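You operate a simulated robot arm through the tools that you are given. There is no shell and no other tool. Be economical: measure what you need, move in short steps, check, and stop when the job is done.

You are at the controls of a simulated robot arm. One attempt, no reset.

Task
Take the white key tray and leave it on top of the grey thin packing plate.

Only the result counts: the job must be done as asked and must still hold three seconds after the hand-in. Knocking over, shifting, dropping, spilling or breaking anything else fails it.

Robot
A 7-joint arm with a two-finger parallel gripper, fixed in place. Base frame: the origin is at the foot of the arm, x ahead of it, y to its left, z up; the work surface is at about z = 800. Lengths are in mm, angles in degrees, forces in N, time in s.
With the tool pointing down near the work surface it reaches from about 300 to 700 mm from the base axis. Its first joint turns from -66.0 to 66.0 degrees. Payload 1.57 kg.
The TCP is the grasp point between the finger pads, 30 mm short of the fingertips. In the tool frame z runs along the fingers and y along their closing line. Largest opening 110 mm; finger width 24, thickness 12; the body of the gripper, 48 by 112 mm, starts 78 mm behind the TCP.
Orientation is that of the tool frame in the base frame, as a unit quaternion [w, x, y, z]. With the fingers straight down and closing along the base's y, the tool's x points along the base's -x, its y along +y and its z along -z.

Tools
- The arm moves only by the tool arm_command. Its argument "deltas" is text: rows parted by semicolons, each of 5 numbers parted by spaces: the finger opening in mm, from 0 to 110, then the shift along the tool's x, y, z in mm, then the turn about the tool's z in degrees. In form: fingers tx ty tz yaw; .... A call has 1 to 8 rows; each row shifts and turns the commanded pose from where the row before left it, along the tool's axes as they then stand. Each row takes 0.2 s and may step no farther than 50 mm and 8.6 degrees from the row before; otherwise, or with a gripper value out of range, the whole call is refused. A pose out of reach is approached as far as the arm can. The call stops where the force on the tool passes 40 N (or 10 N more than at its start, if that is more) or the arm is blocked; 0.2 s more then pass. The fingers move at their own pace (about 108 mm/s each) and stop on an object; they squeeze with about 31 N. The grip force told is the motor's: it shows also when the fingers shut on nothing. Time passes only in rows, and 0.2 s behind the last, so rows that do not move let the fingers close. The reply holds the time, the measured pose of the TCP, the force on the tool along the base axes, the opening and the grip force, in the units named above and with some noise.
- Cameras (640 x 400 px; columns grow to the right, rows downward): "scene" is fixed at [178.6, -403.2, 1380]; the picture's right is [0.57, -0.82, 0.00], its down [-0.62, -0.43, -0.65] and it looks along [0.53, 0.37, -0.76] (base axes); focal length 308 px, centre (320, 200). "wrist" rides on the gripper at [-36, 0, -80] in the tool frame; the picture's right is [0.00, -1.00, 0.00], its down [0.97, 0.00, -0.24] and it looks along [0.24, 0.00, 0.97] (tool axes); focal length 218 px, centre (320, 200). There is no depth. A picture from a camera that has moved, and an enlarged one, comes with that camera's place and axes in the base frame and with its lens. The place of the scene camera against the robot may be out by one fixed shift of up to 18 mm in any direction.
- camera(camera): a new picture of that camera. The clock stands still meanwhile.
- close_up(camera, box): a new picture of the part [left, top, right, bottom] of that camera's present view, enlarged. The clock stands still meanwhile.
- sign_off(): hands the job in; it is judged then, once.

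Go step by step. Nothing tells you positions but the pictures and the camera data: compare them with the known pose of the tool, close in by small moves and look again before you grip or let go. The budget is 90 turns and 38 pictures, counting those below and the enlarged ones. Unless the task says otherwise, let go and move clear before handing in, and close with one line.

The tools are called after "Emit:" as name(argument=value, ...) on one line, values as JSON. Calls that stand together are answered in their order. arm_command: Moves the arm, as the interface text tells. Its arguments: {"type":"object","properties":{"deltas":{"type":"string"}},"required":["deltas"]} The other tools are called the same way: camera (camera) takes a picture; close_up (camera, box) takes an enlarged picture of a part of a camera's view; sign_off () hands the job in.

At the start:

```text
clock: 0.0
eef_pos: [379.8, 16.6, 1105.1]
ee_rot: [0.001, 0.0, 1.0, 0.001]
force: [-0.4, -0.7, 0.6]
grip_width: 109.9
grasp_force: 0.1
```

scene: 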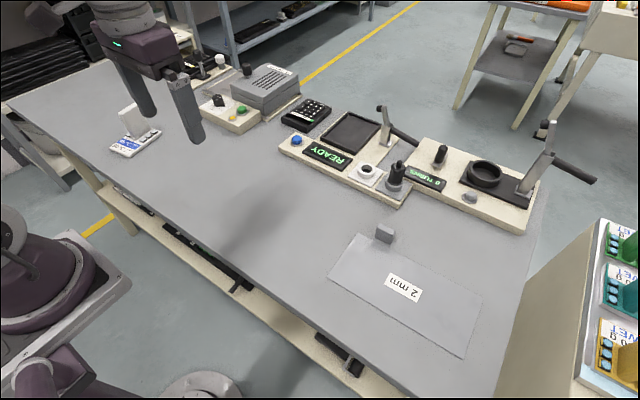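
wrist: 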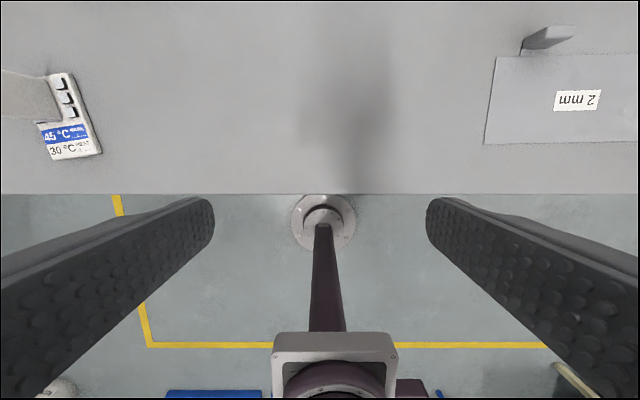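

I see a small white item with a tall back at the left (probably the key tray) and the grey "2 mm" plate on the right with a tab at its edge. I'll look closer at both.

Emit:
close_up(camera="scene", box=[90, 80, 190, 170])

Emit:
close_up(camera="scene", box=[310, 210, 500, 370])

Emit:
close_up(camera="wrist", box=[0, 40, 160, 180])

```text
4.44 times, centred on (140, 125) of scene
camera zoom: at [178.6, -403.2, 1380.0], right [0.57, -0.82, 0.0], down [-0.62, -0.43, -0.65], along [0.53, 0.37, -0.76], focal length 1370 px, centre (1120, 533)
```

zoom: 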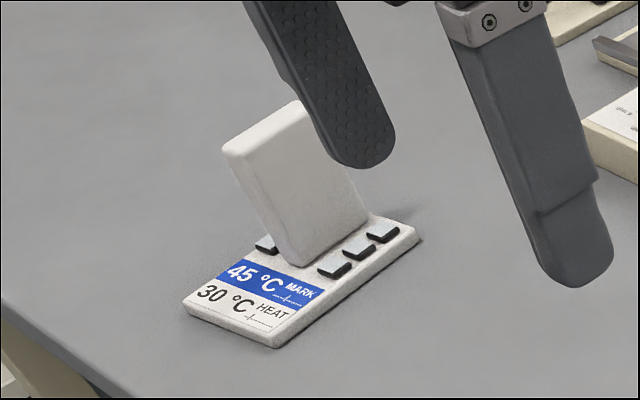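

```text
2.50 times, centred on (405, 290) of scene
camera zoom: at [178.6, -403.2, 1380.0], right [0.57, -0.82, 0.0], down [-0.62, -0.43, -0.65], along [0.53, 0.37, -0.76], focal length 771 px, centre (108, -25)
```

zoom: 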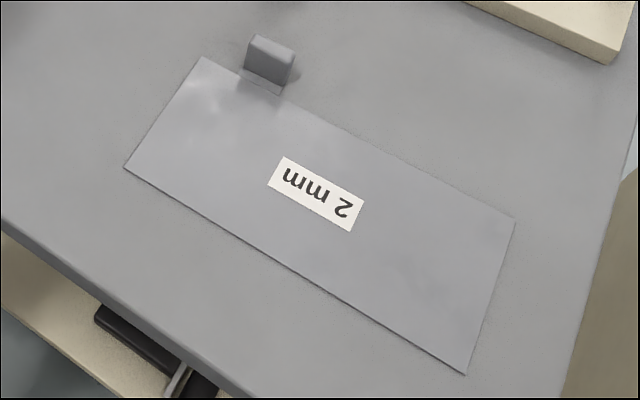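

```text
2.86 times, centred on (80, 110) of wrist
camera zoom: at [416.6, 17.9, 1185.1], right [0.0, -1.0, 0.0], down [-0.97, 0.0, 0.24], along [-0.24, 0.0, -0.97], focal length 624 px, centre (1006, 457)
```

zoom: 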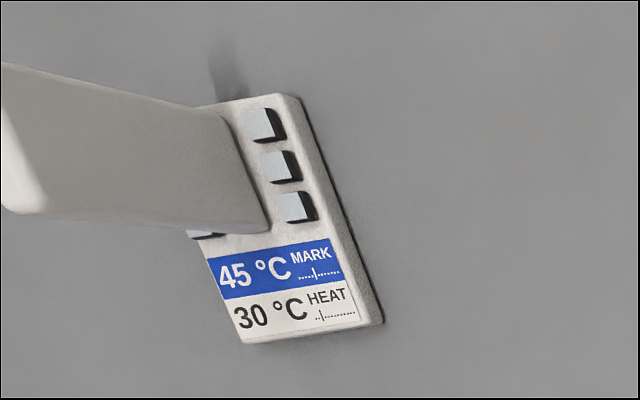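

The tray lies around (460, 436), with an upright slab as a handle, its broad faces pointing roughly along y. I'll move the hand over it at height to look from above.

Emit:
arm_command(deltas="110 -6 45 0 0; 110 -6 45 0 0; 110 -6 45 0 0; 110 -6 45 0 0; 110 -6 45 0 0; 110 -6 45 0 0; 110 -6 45 0 0; 110 -6 45 0 0")

Emit:
camera(camera="wrist")

```text
clock: 1.8
eef_pos: [429.0, 377.5, 1105.9]
ee_rot: [0.001, 0.0, 1.0, -0.001]
force: [-0.3, 0.5, -0.6]
grip_width: 110.0
grasp_force: 0.1
```

```text
32 pictures are left
camera wrist: at [465.2, 379.3, 1185.4], right [0.0, -1.0, 0.0], down [-0.97, 0.0, 0.24], along [-0.24, 0.0, -0.97], focal length 218 px, centre (320, 200)
```

wrist: 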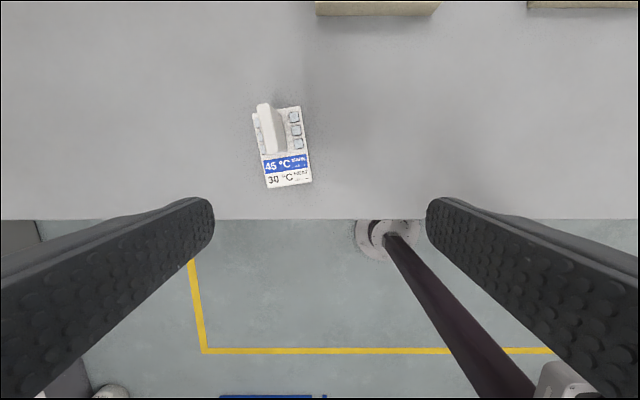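

The tray is now seen nearly from above. I'll enlarge it.

Emit:
close_up(camera="wrist", box=[220, 90, 348, 200])

```text
3.64 times, centred on (284, 145) of wrist
camera zoom: at [465.2, 379.3, 1185.4], right [0.0, -1.0, 0.0], down [-0.97, 0.0, 0.24], along [-0.24, 0.0, -0.97], focal length 794 px, centre (451, 400)
```

zoom: 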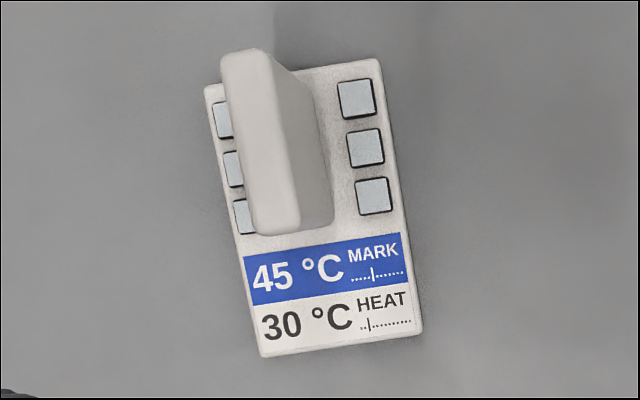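

Tray centre is about (460, 441), turned about 9°. The handle slab is about 60 x 17 mm with its top near z = 899, centred about (484, 446). I'll line up over it, turn -9° and descend to just above the handle to check.

Emit:
arm_command(deltas="110 -22 33 0 0; 110 -21 32.5 0 0; 110 0 0 0 -4.5; 110 0 0 0 -4.5; 110 0 0 48 0; 110 0 0 48 0; 110 0 0 48 0")

Emit:
camera(camera="wrist")

Emit:
close_up(camera="scene", box=[70, 60, 230, 170])

```text
clock: 3.4
eef_pos: [457.9, 417.3, 963.1]
ee_rot: [0.002, -0.077, 0.997, 0.001]
force: [-0.3, 0.1, -0.4]
grip_width: 109.8
grasp_force: 0.0
out of reach, approached as far as the arm can: row 2
```

```text
30 pictures are left
camera wrist: at [493.1, 424.8, 1041.3], right [0.16, -0.99, 0.0], down [-0.96, -0.15, 0.24], along [-0.24, -0.04, -0.97], focal length 218 px, centre (320, 200)
```

wrist: 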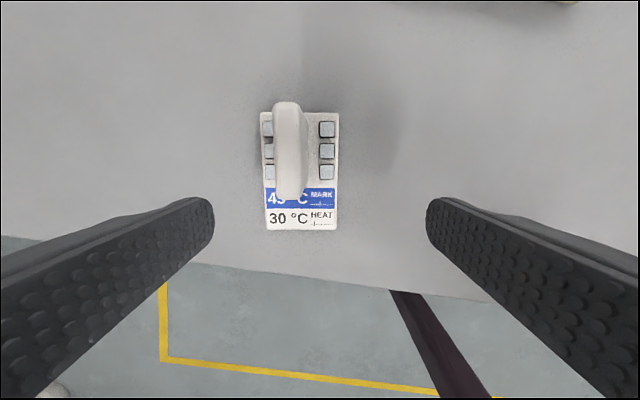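

```text
3.64 times, centred on (150, 115) of scene
camera zoom: at [178.6, -403.2, 1380.0], right [0.57, -0.82, 0.0], down [-0.62, -0.43, -0.65], along [0.53, 0.37, -0.76], focal length 1121 px, centre (938, 509)
```

zoom: 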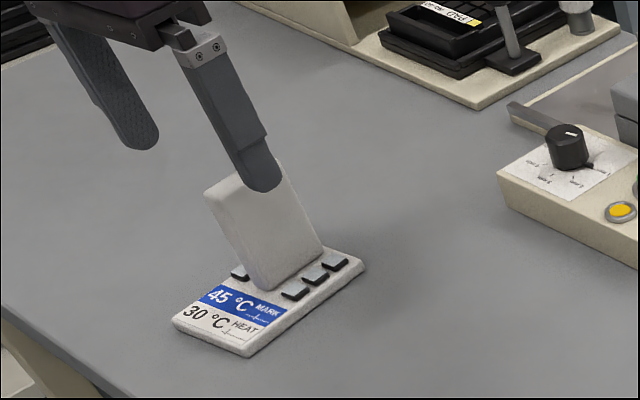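

The yaw is aligned, though reach was limited higher up. I'll shift about (+14, +24) mm now that I'm lower.

Emit:
arm_command(deltas="110 -17.6 21.5 0 0; 110 0 0 20 0; 110 0 0 0 0")

Emit:
camera(camera="wrist")

```text
clock: 4.2
eef_pos: [471.9, 441.5, 941.8]
ee_rot: [0.0, -0.078, 0.997, -0.001]
force: [0.0, -0.5, -0.3]
grip_width: 110.0
grasp_force: 0.1
```

```text
28 pictures are left
camera wrist: at [506.2, 448.6, 1021.4], right [0.16, -0.99, 0.0], down [-0.96, -0.15, 0.24], along [-0.24, -0.04, -0.97], focal length 218 px, centre (320, 200)
```

wrist: 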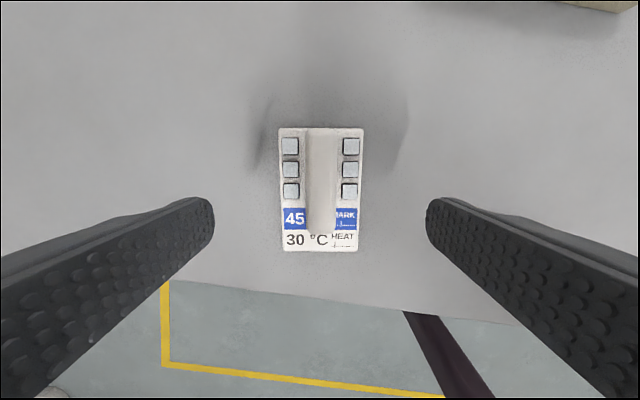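

The handle is centred between the fingers and aligned. Next I go down to about z = 862 and close.

Emit:
arm_command(deltas="110 0 0 40 0; 110 0 0 40 0; 60 0 0 0 0; 0 0 0 0 0; 0 0 0 0 0; 0 0 0 0 0")

Emit:
camera(camera="wrist")

```text
clock: 5.6
eef_pos: [470.4, 442.8, 861.1]
ee_rot: [0.0, -0.079, 0.997, 0.0]
force: [0.0, -0.4, -1.0]
grip_width: 17.6
grasp_force: 30.9
```

```text
27 pictures are left
camera wrist: at [505.7, 447.8, 941.5], right [0.16, -0.99, 0.0], down [-0.96, -0.15, 0.24], along [-0.24, -0.04, -0.97], focal length 218 px, centre (320, 200)
```

wrist: 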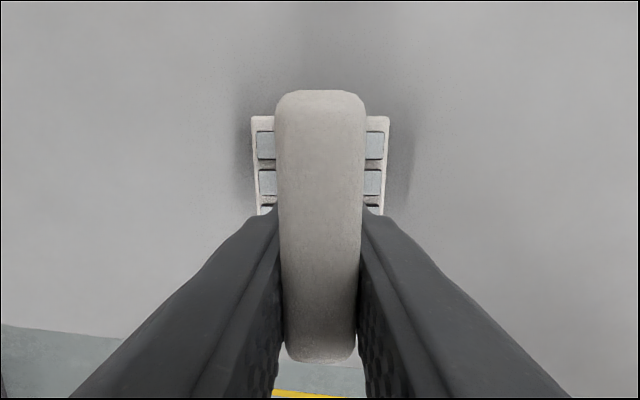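

Handle gripped at 17.6 mm. I'll lift straight up a little, check the load, then lift further.

Emit:
arm_command(deltas="0 0 0 -10 0; 0 0 0 -20 0; 0 0 0 -30 0; 0 0 0 0 0")

Emit:
close_up(camera="scene", box=[70, 60, 230, 170])

```text
clock: 6.6
eef_pos: [469.8, 441.3, 920.7]
ee_rot: [0.0, -0.078, 0.997, 0.001]
force: [-0.3, -0.1, -0.9]
grip_width: 17.7
grasp_force: 30.7
```

```text
3.64 times, centred on (150, 115) of scene
camera zoom: at [178.6, -403.2, 1380.0], right [0.57, -0.82, 0.0], down [-0.62, -0.43, -0.65], along [0.53, 0.37, -0.76], focal length 1121 px, centre (938, 509)
```

zoom: 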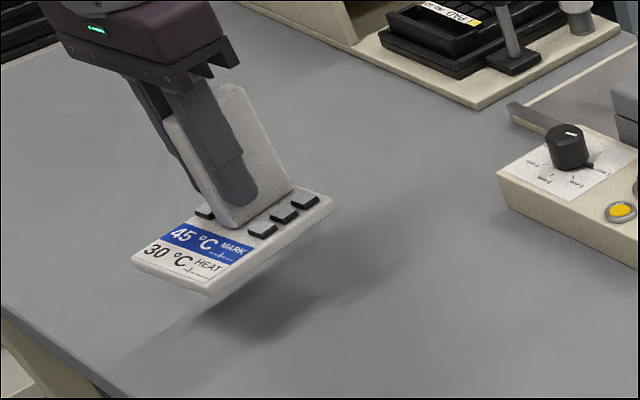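

The tray hangs level and steady. I'll raise it and carry it across toward the plate, keeping x around 400 and away from the devices.

Emit:
arm_command(deltas="0 5 -15 -15 0; 0 10 -30 -15 0; 0 14.9 -43.2 -10 0; 0 14.9 -43.2 -10 0; 0 14.9 -43.2 -10 0; 0 14.9 -43.2 -10 0; 0 14.9 -43.2 -10 0; 0 10 -30 0 0")

```text
clock: 8.4
eef_pos: [415.1, 137.1, 1001.5]
ee_rot: [0.001, -0.078, 0.997, 0.001]
force: [1.3, -0.7, -0.5]
grip_width: 17.6
grasp_force: 30.8
```

The grip holds and the hand is at (415, 137). I'll continue in -y.

Emit:
arm_command(deltas="0 5.85 -37 0 0; 0 5.85 -37 0 0; 0 5.85 -37 0 0; 0 5.85 -37 0 0; 0 5.85 -37 0 0; 0 5.85 -37 0 0; 0 5.85 -37 0 0; 0 5.85 -37 0 0")

Emit:
arm_command(deltas="0 0 0 0 8.25; 0 0 0 0 8.25; 0 0 0 0 8.25; 0 0 0 0 8.25; 0 0 0 0 8.25; 0 0 0 0 8.25; 0 0 0 0 0; 0 0 0 0 0")

Emit:
arm_command(deltas="0 0 0 0 8.25; 0 0 0 0 8.25; 0 0 0 0 8.25; 0 0 0 0 8.25; 0 0 0 0 8.25; 0 0 0 0 8.25; 0 0 0 0 0")

Emit:
camera(camera="scene")

Emit:
camera(camera="wrist")

```text
clock: 10.2
eef_pos: [419.1, -160.4, 1004.1]
ee_rot: [0.001, -0.078, 0.997, 0.0]
force: [0.5, 0.4, -1.5]
grip_width: 17.7
grasp_force: 31.1
```

```text
clock: 12.0
eef_pos: [417.4, -160.1, 1002.6]
ee_rot: [0.001, 0.346, 0.938, -0.001]
force: [-0.9, 0.0, -1.0]
grip_width: 17.6
grasp_force: 31.1
```

```text
clock: 13.6
eef_pos: [416.7, -160.3, 1001.9]
ee_rot: [0.0, 0.707, 0.707, 0.0]
force: [0.1, 0.2, -0.9]
grip_width: 17.8
grasp_force: 30.6
```

```text
25 pictures are left
```

scene: 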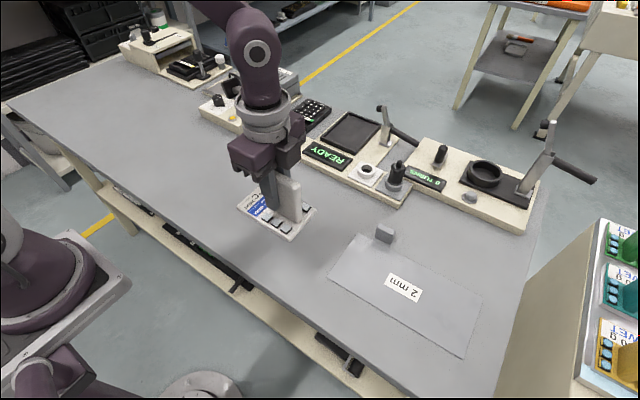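

```text
24 pictures are left
camera wrist: at [417.1, -195.3, 1080.9], right [-1.0, 0.0, 0.0], down [0.0, 0.97, 0.24], along [0.0, 0.24, -0.97], focal length 218 px, centre (320, 200)
```

wrist: 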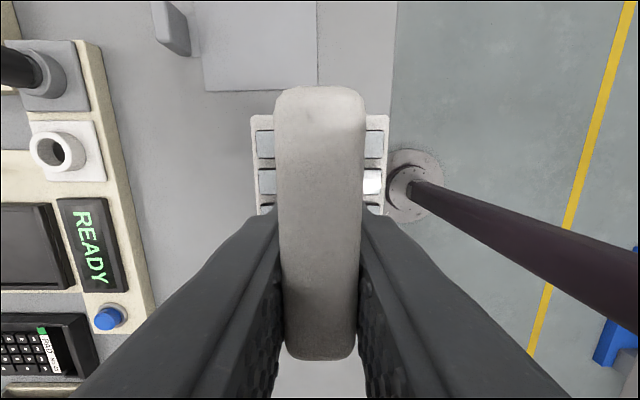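

Orientation is now exactly -90°, so the tray's long side lies along the plate. The plate spans about x 421–553 and y -258 to -535. I'll move to about (487, -407) while lowering to z ≈ 940.

Emit:
arm_command(deltas="0 -35 10 5 0; 0 -41 12 10 0; 0 -41 12 10 0; 0 -41 12 12 0; 0 -41 12 12 0; 0 -41 12 13 0; 0 -7 0 0 0; 0 0 0 0 0")

Emit:
camera(camera="scene")

Emit:
camera(camera="wrist")

```text
clock: 15.4
eef_pos: [485.4, -409.0, 940.3]
ee_rot: [0.0, 0.707, 0.707, 0.001]
force: [-0.3, 0.3, -1.0]
grip_width: 17.6
grasp_force: 31.4
```

```text
23 pictures are left
```

scene: 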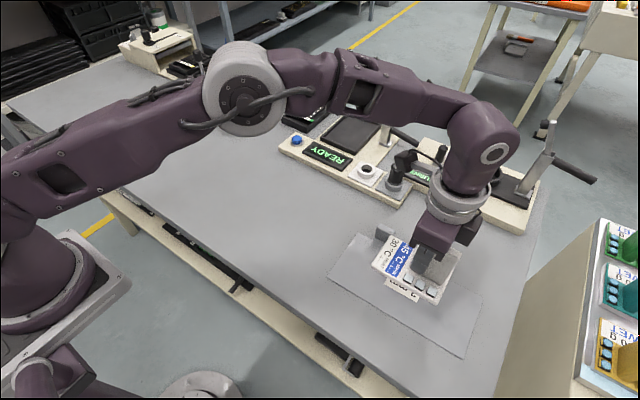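

```text
22 pictures are left
camera wrist: at [486.2, -443.9, 1019.6], right [-1.0, 0.0, 0.0], down [0.0, 0.97, 0.24], along [0.0, 0.24, -0.97], focal length 218 px, centre (320, 200)
```

wrist: 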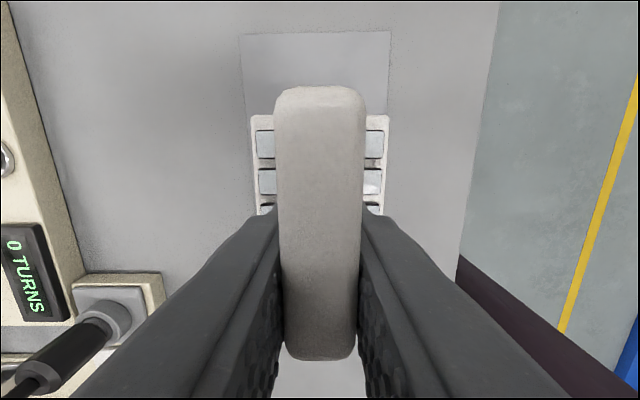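

The tray is over the plate's middle, with the plate spanning x 423–555 and y -259 to -538. I'll shift 3 mm in +x and lower to about 20 mm above contact.

Emit:
arm_command(deltas="0 1 3 20 0; 0 0 0 25 0; 0 0 0 15 0; 0 0 0 0 0")

Emit:
close_up(camera="scene", box=[320, 200, 500, 360])

```text
clock: 16.4
eef_pos: [489.2, -407.7, 878.9]
ee_rot: [-0.001, 0.707, 0.707, 0.0]
force: [-0.6, -0.3, -1.1]
grip_width: 17.7
grasp_force: 31.1
```

```text
2.50 times, centred on (410, 280) of scene
camera zoom: at [178.6, -403.2, 1380.0], right [0.57, -0.82, 0.0], down [-0.62, -0.43, -0.65], along [0.53, 0.37, -0.76], focal length 771 px, centre (95, 0)
```

zoom: 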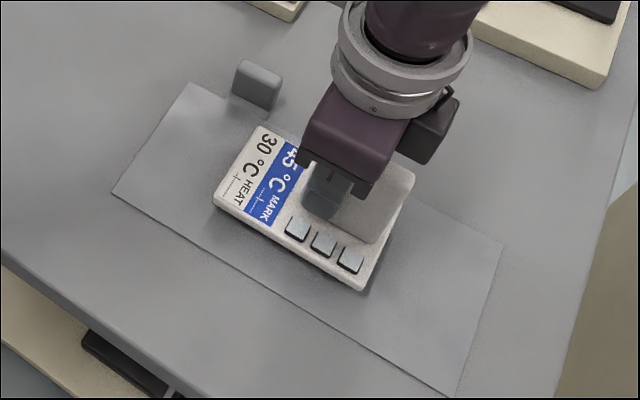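

The tray is well inside the plate outline and clear of the tab. I'll lower gently toward contact, watching the force.

Emit:
arm_command(deltas="0 0 0 8 0; 0 0 0 4 0; 0 0 0 0 0")

Emit:
arm_command(deltas="0 0 0 1.5 0; 0 0 0 0 0")

Emit:
arm_command(deltas="0 0 0 1 0; 0 0 0 0 0")

```text
clock: 17.2
eef_pos: [491.4, -406.9, 867.9]
ee_rot: [0.001, 0.707, 0.707, 0.0]
force: [-0.8, 0.2, -1.1]
grip_width: 17.6
grasp_force: 30.7
```

```text
clock: 17.8
eef_pos: [489.4, -407.5, 867.4]
ee_rot: [0.001, 0.707, 0.707, 0.0]
force: [0.6, 0.2, -1.1]
grip_width: 17.7
grasp_force: 31.1
```

```text
clock: 18.4
eef_pos: [489.9, -406.7, 864.5]
ee_rot: [0.0, 0.707, 0.707, 0.0]
force: [-0.2, -0.2, -1.5]
grip_width: 17.5
grasp_force: 30.7
```

No contact yet at z ≈ 865, so I'll take smaller steps.

Emit:
arm_command(deltas="0 0 0 1 0; 0 0 0 0 0")

```text
clock: 19.0
eef_pos: [489.3, -406.5, 864.5]
ee_rot: [0.0, 0.708, 0.707, 0.0]
force: [-0.4, 0.6, -1.3]
grip_width: 17.6
grasp_force: 31.2
```

Emit:
arm_command(deltas="0 0 0 0.7 0; 0 0 0 0 0")

Emit:
close_up(camera="scene", box=[365, 240, 445, 300])

```text
clock: 19.6
eef_pos: [489.2, -406.6, 863.9]
ee_rot: [-0.001, 0.707, 0.707, -0.001]
force: [-0.5, 0.3, 4.1]
grip_width: 17.5
grasp_force: 30.8
```

```text
6.67 times, centred on (405, 270) of scene
camera zoom: at [178.5, -403.2, 1380.1], right [0.57, -0.82, 0.0], down [-0.62, -0.43, -0.65], along [0.53, 0.37, -0.76], focal length 2055 px, centre (-247, -267)
```

zoom: 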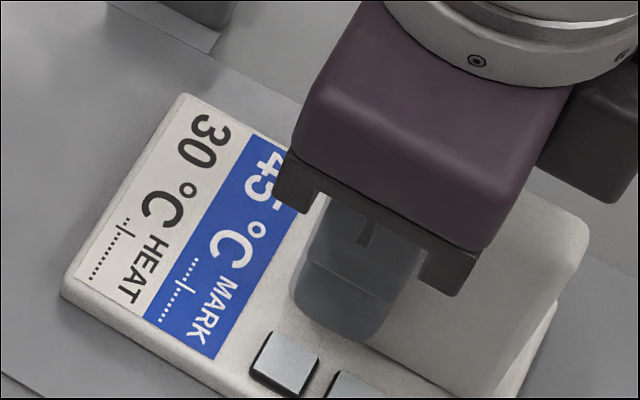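

Contact shows as a force change of about 5 N, so the tray rests on the plate. I'll open to 50 mm, wait, and withdraw straight up.

Emit:
arm_command(deltas="25 0 0 0 0; 50 0 0 0 0; 50 0 0 0 0; 50 0 0 -15 0; 50 0 0 -40 0; 50 0 0 -45 0; 50 0 0 0 0")

Emit:
camera(camera="wrist")

Emit:
camera(camera="scene")

```text
clock: 21.2
eef_pos: [489.5, -404.6, 962.8]
ee_rot: [0.0, 0.707, 0.707, 0.0]
force: [0.5, -0.5, 0.3]
grip_width: 50.3
grasp_force: 0.1
```

```text
19 pictures are left
camera wrist: at [490.4, -439.7, 1041.7], right [-1.0, 0.0, 0.0], down [0.0, 0.97, 0.24], along [0.0, 0.24, -0.97], focal length 218 px, centre (320, 200)
```

wrist: 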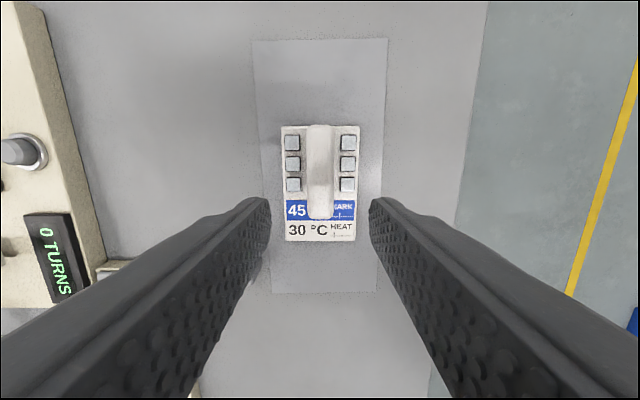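

```text
18 pictures are left
```

scene: 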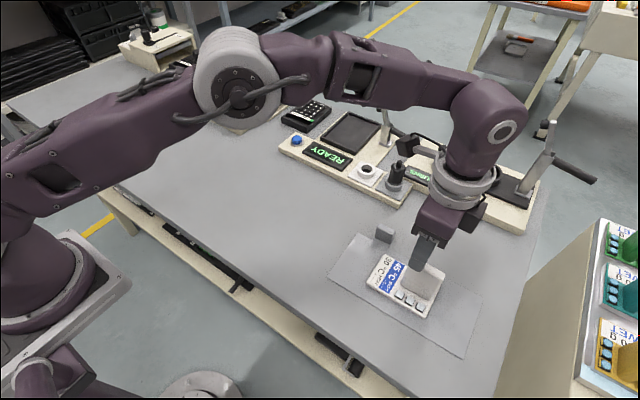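

The tray stands centred on the plate, the plate has not moved, and the hand is clear above it. I'm handing in.

Emit:
sign_off()

```text
The job is handed in.
```

The white key tray is standing upright in the middle of the grey 2 mm packing plate. The gripper has let go and is clear above it, nothing else looked disturbed in the last pictures, and the job is handed in.
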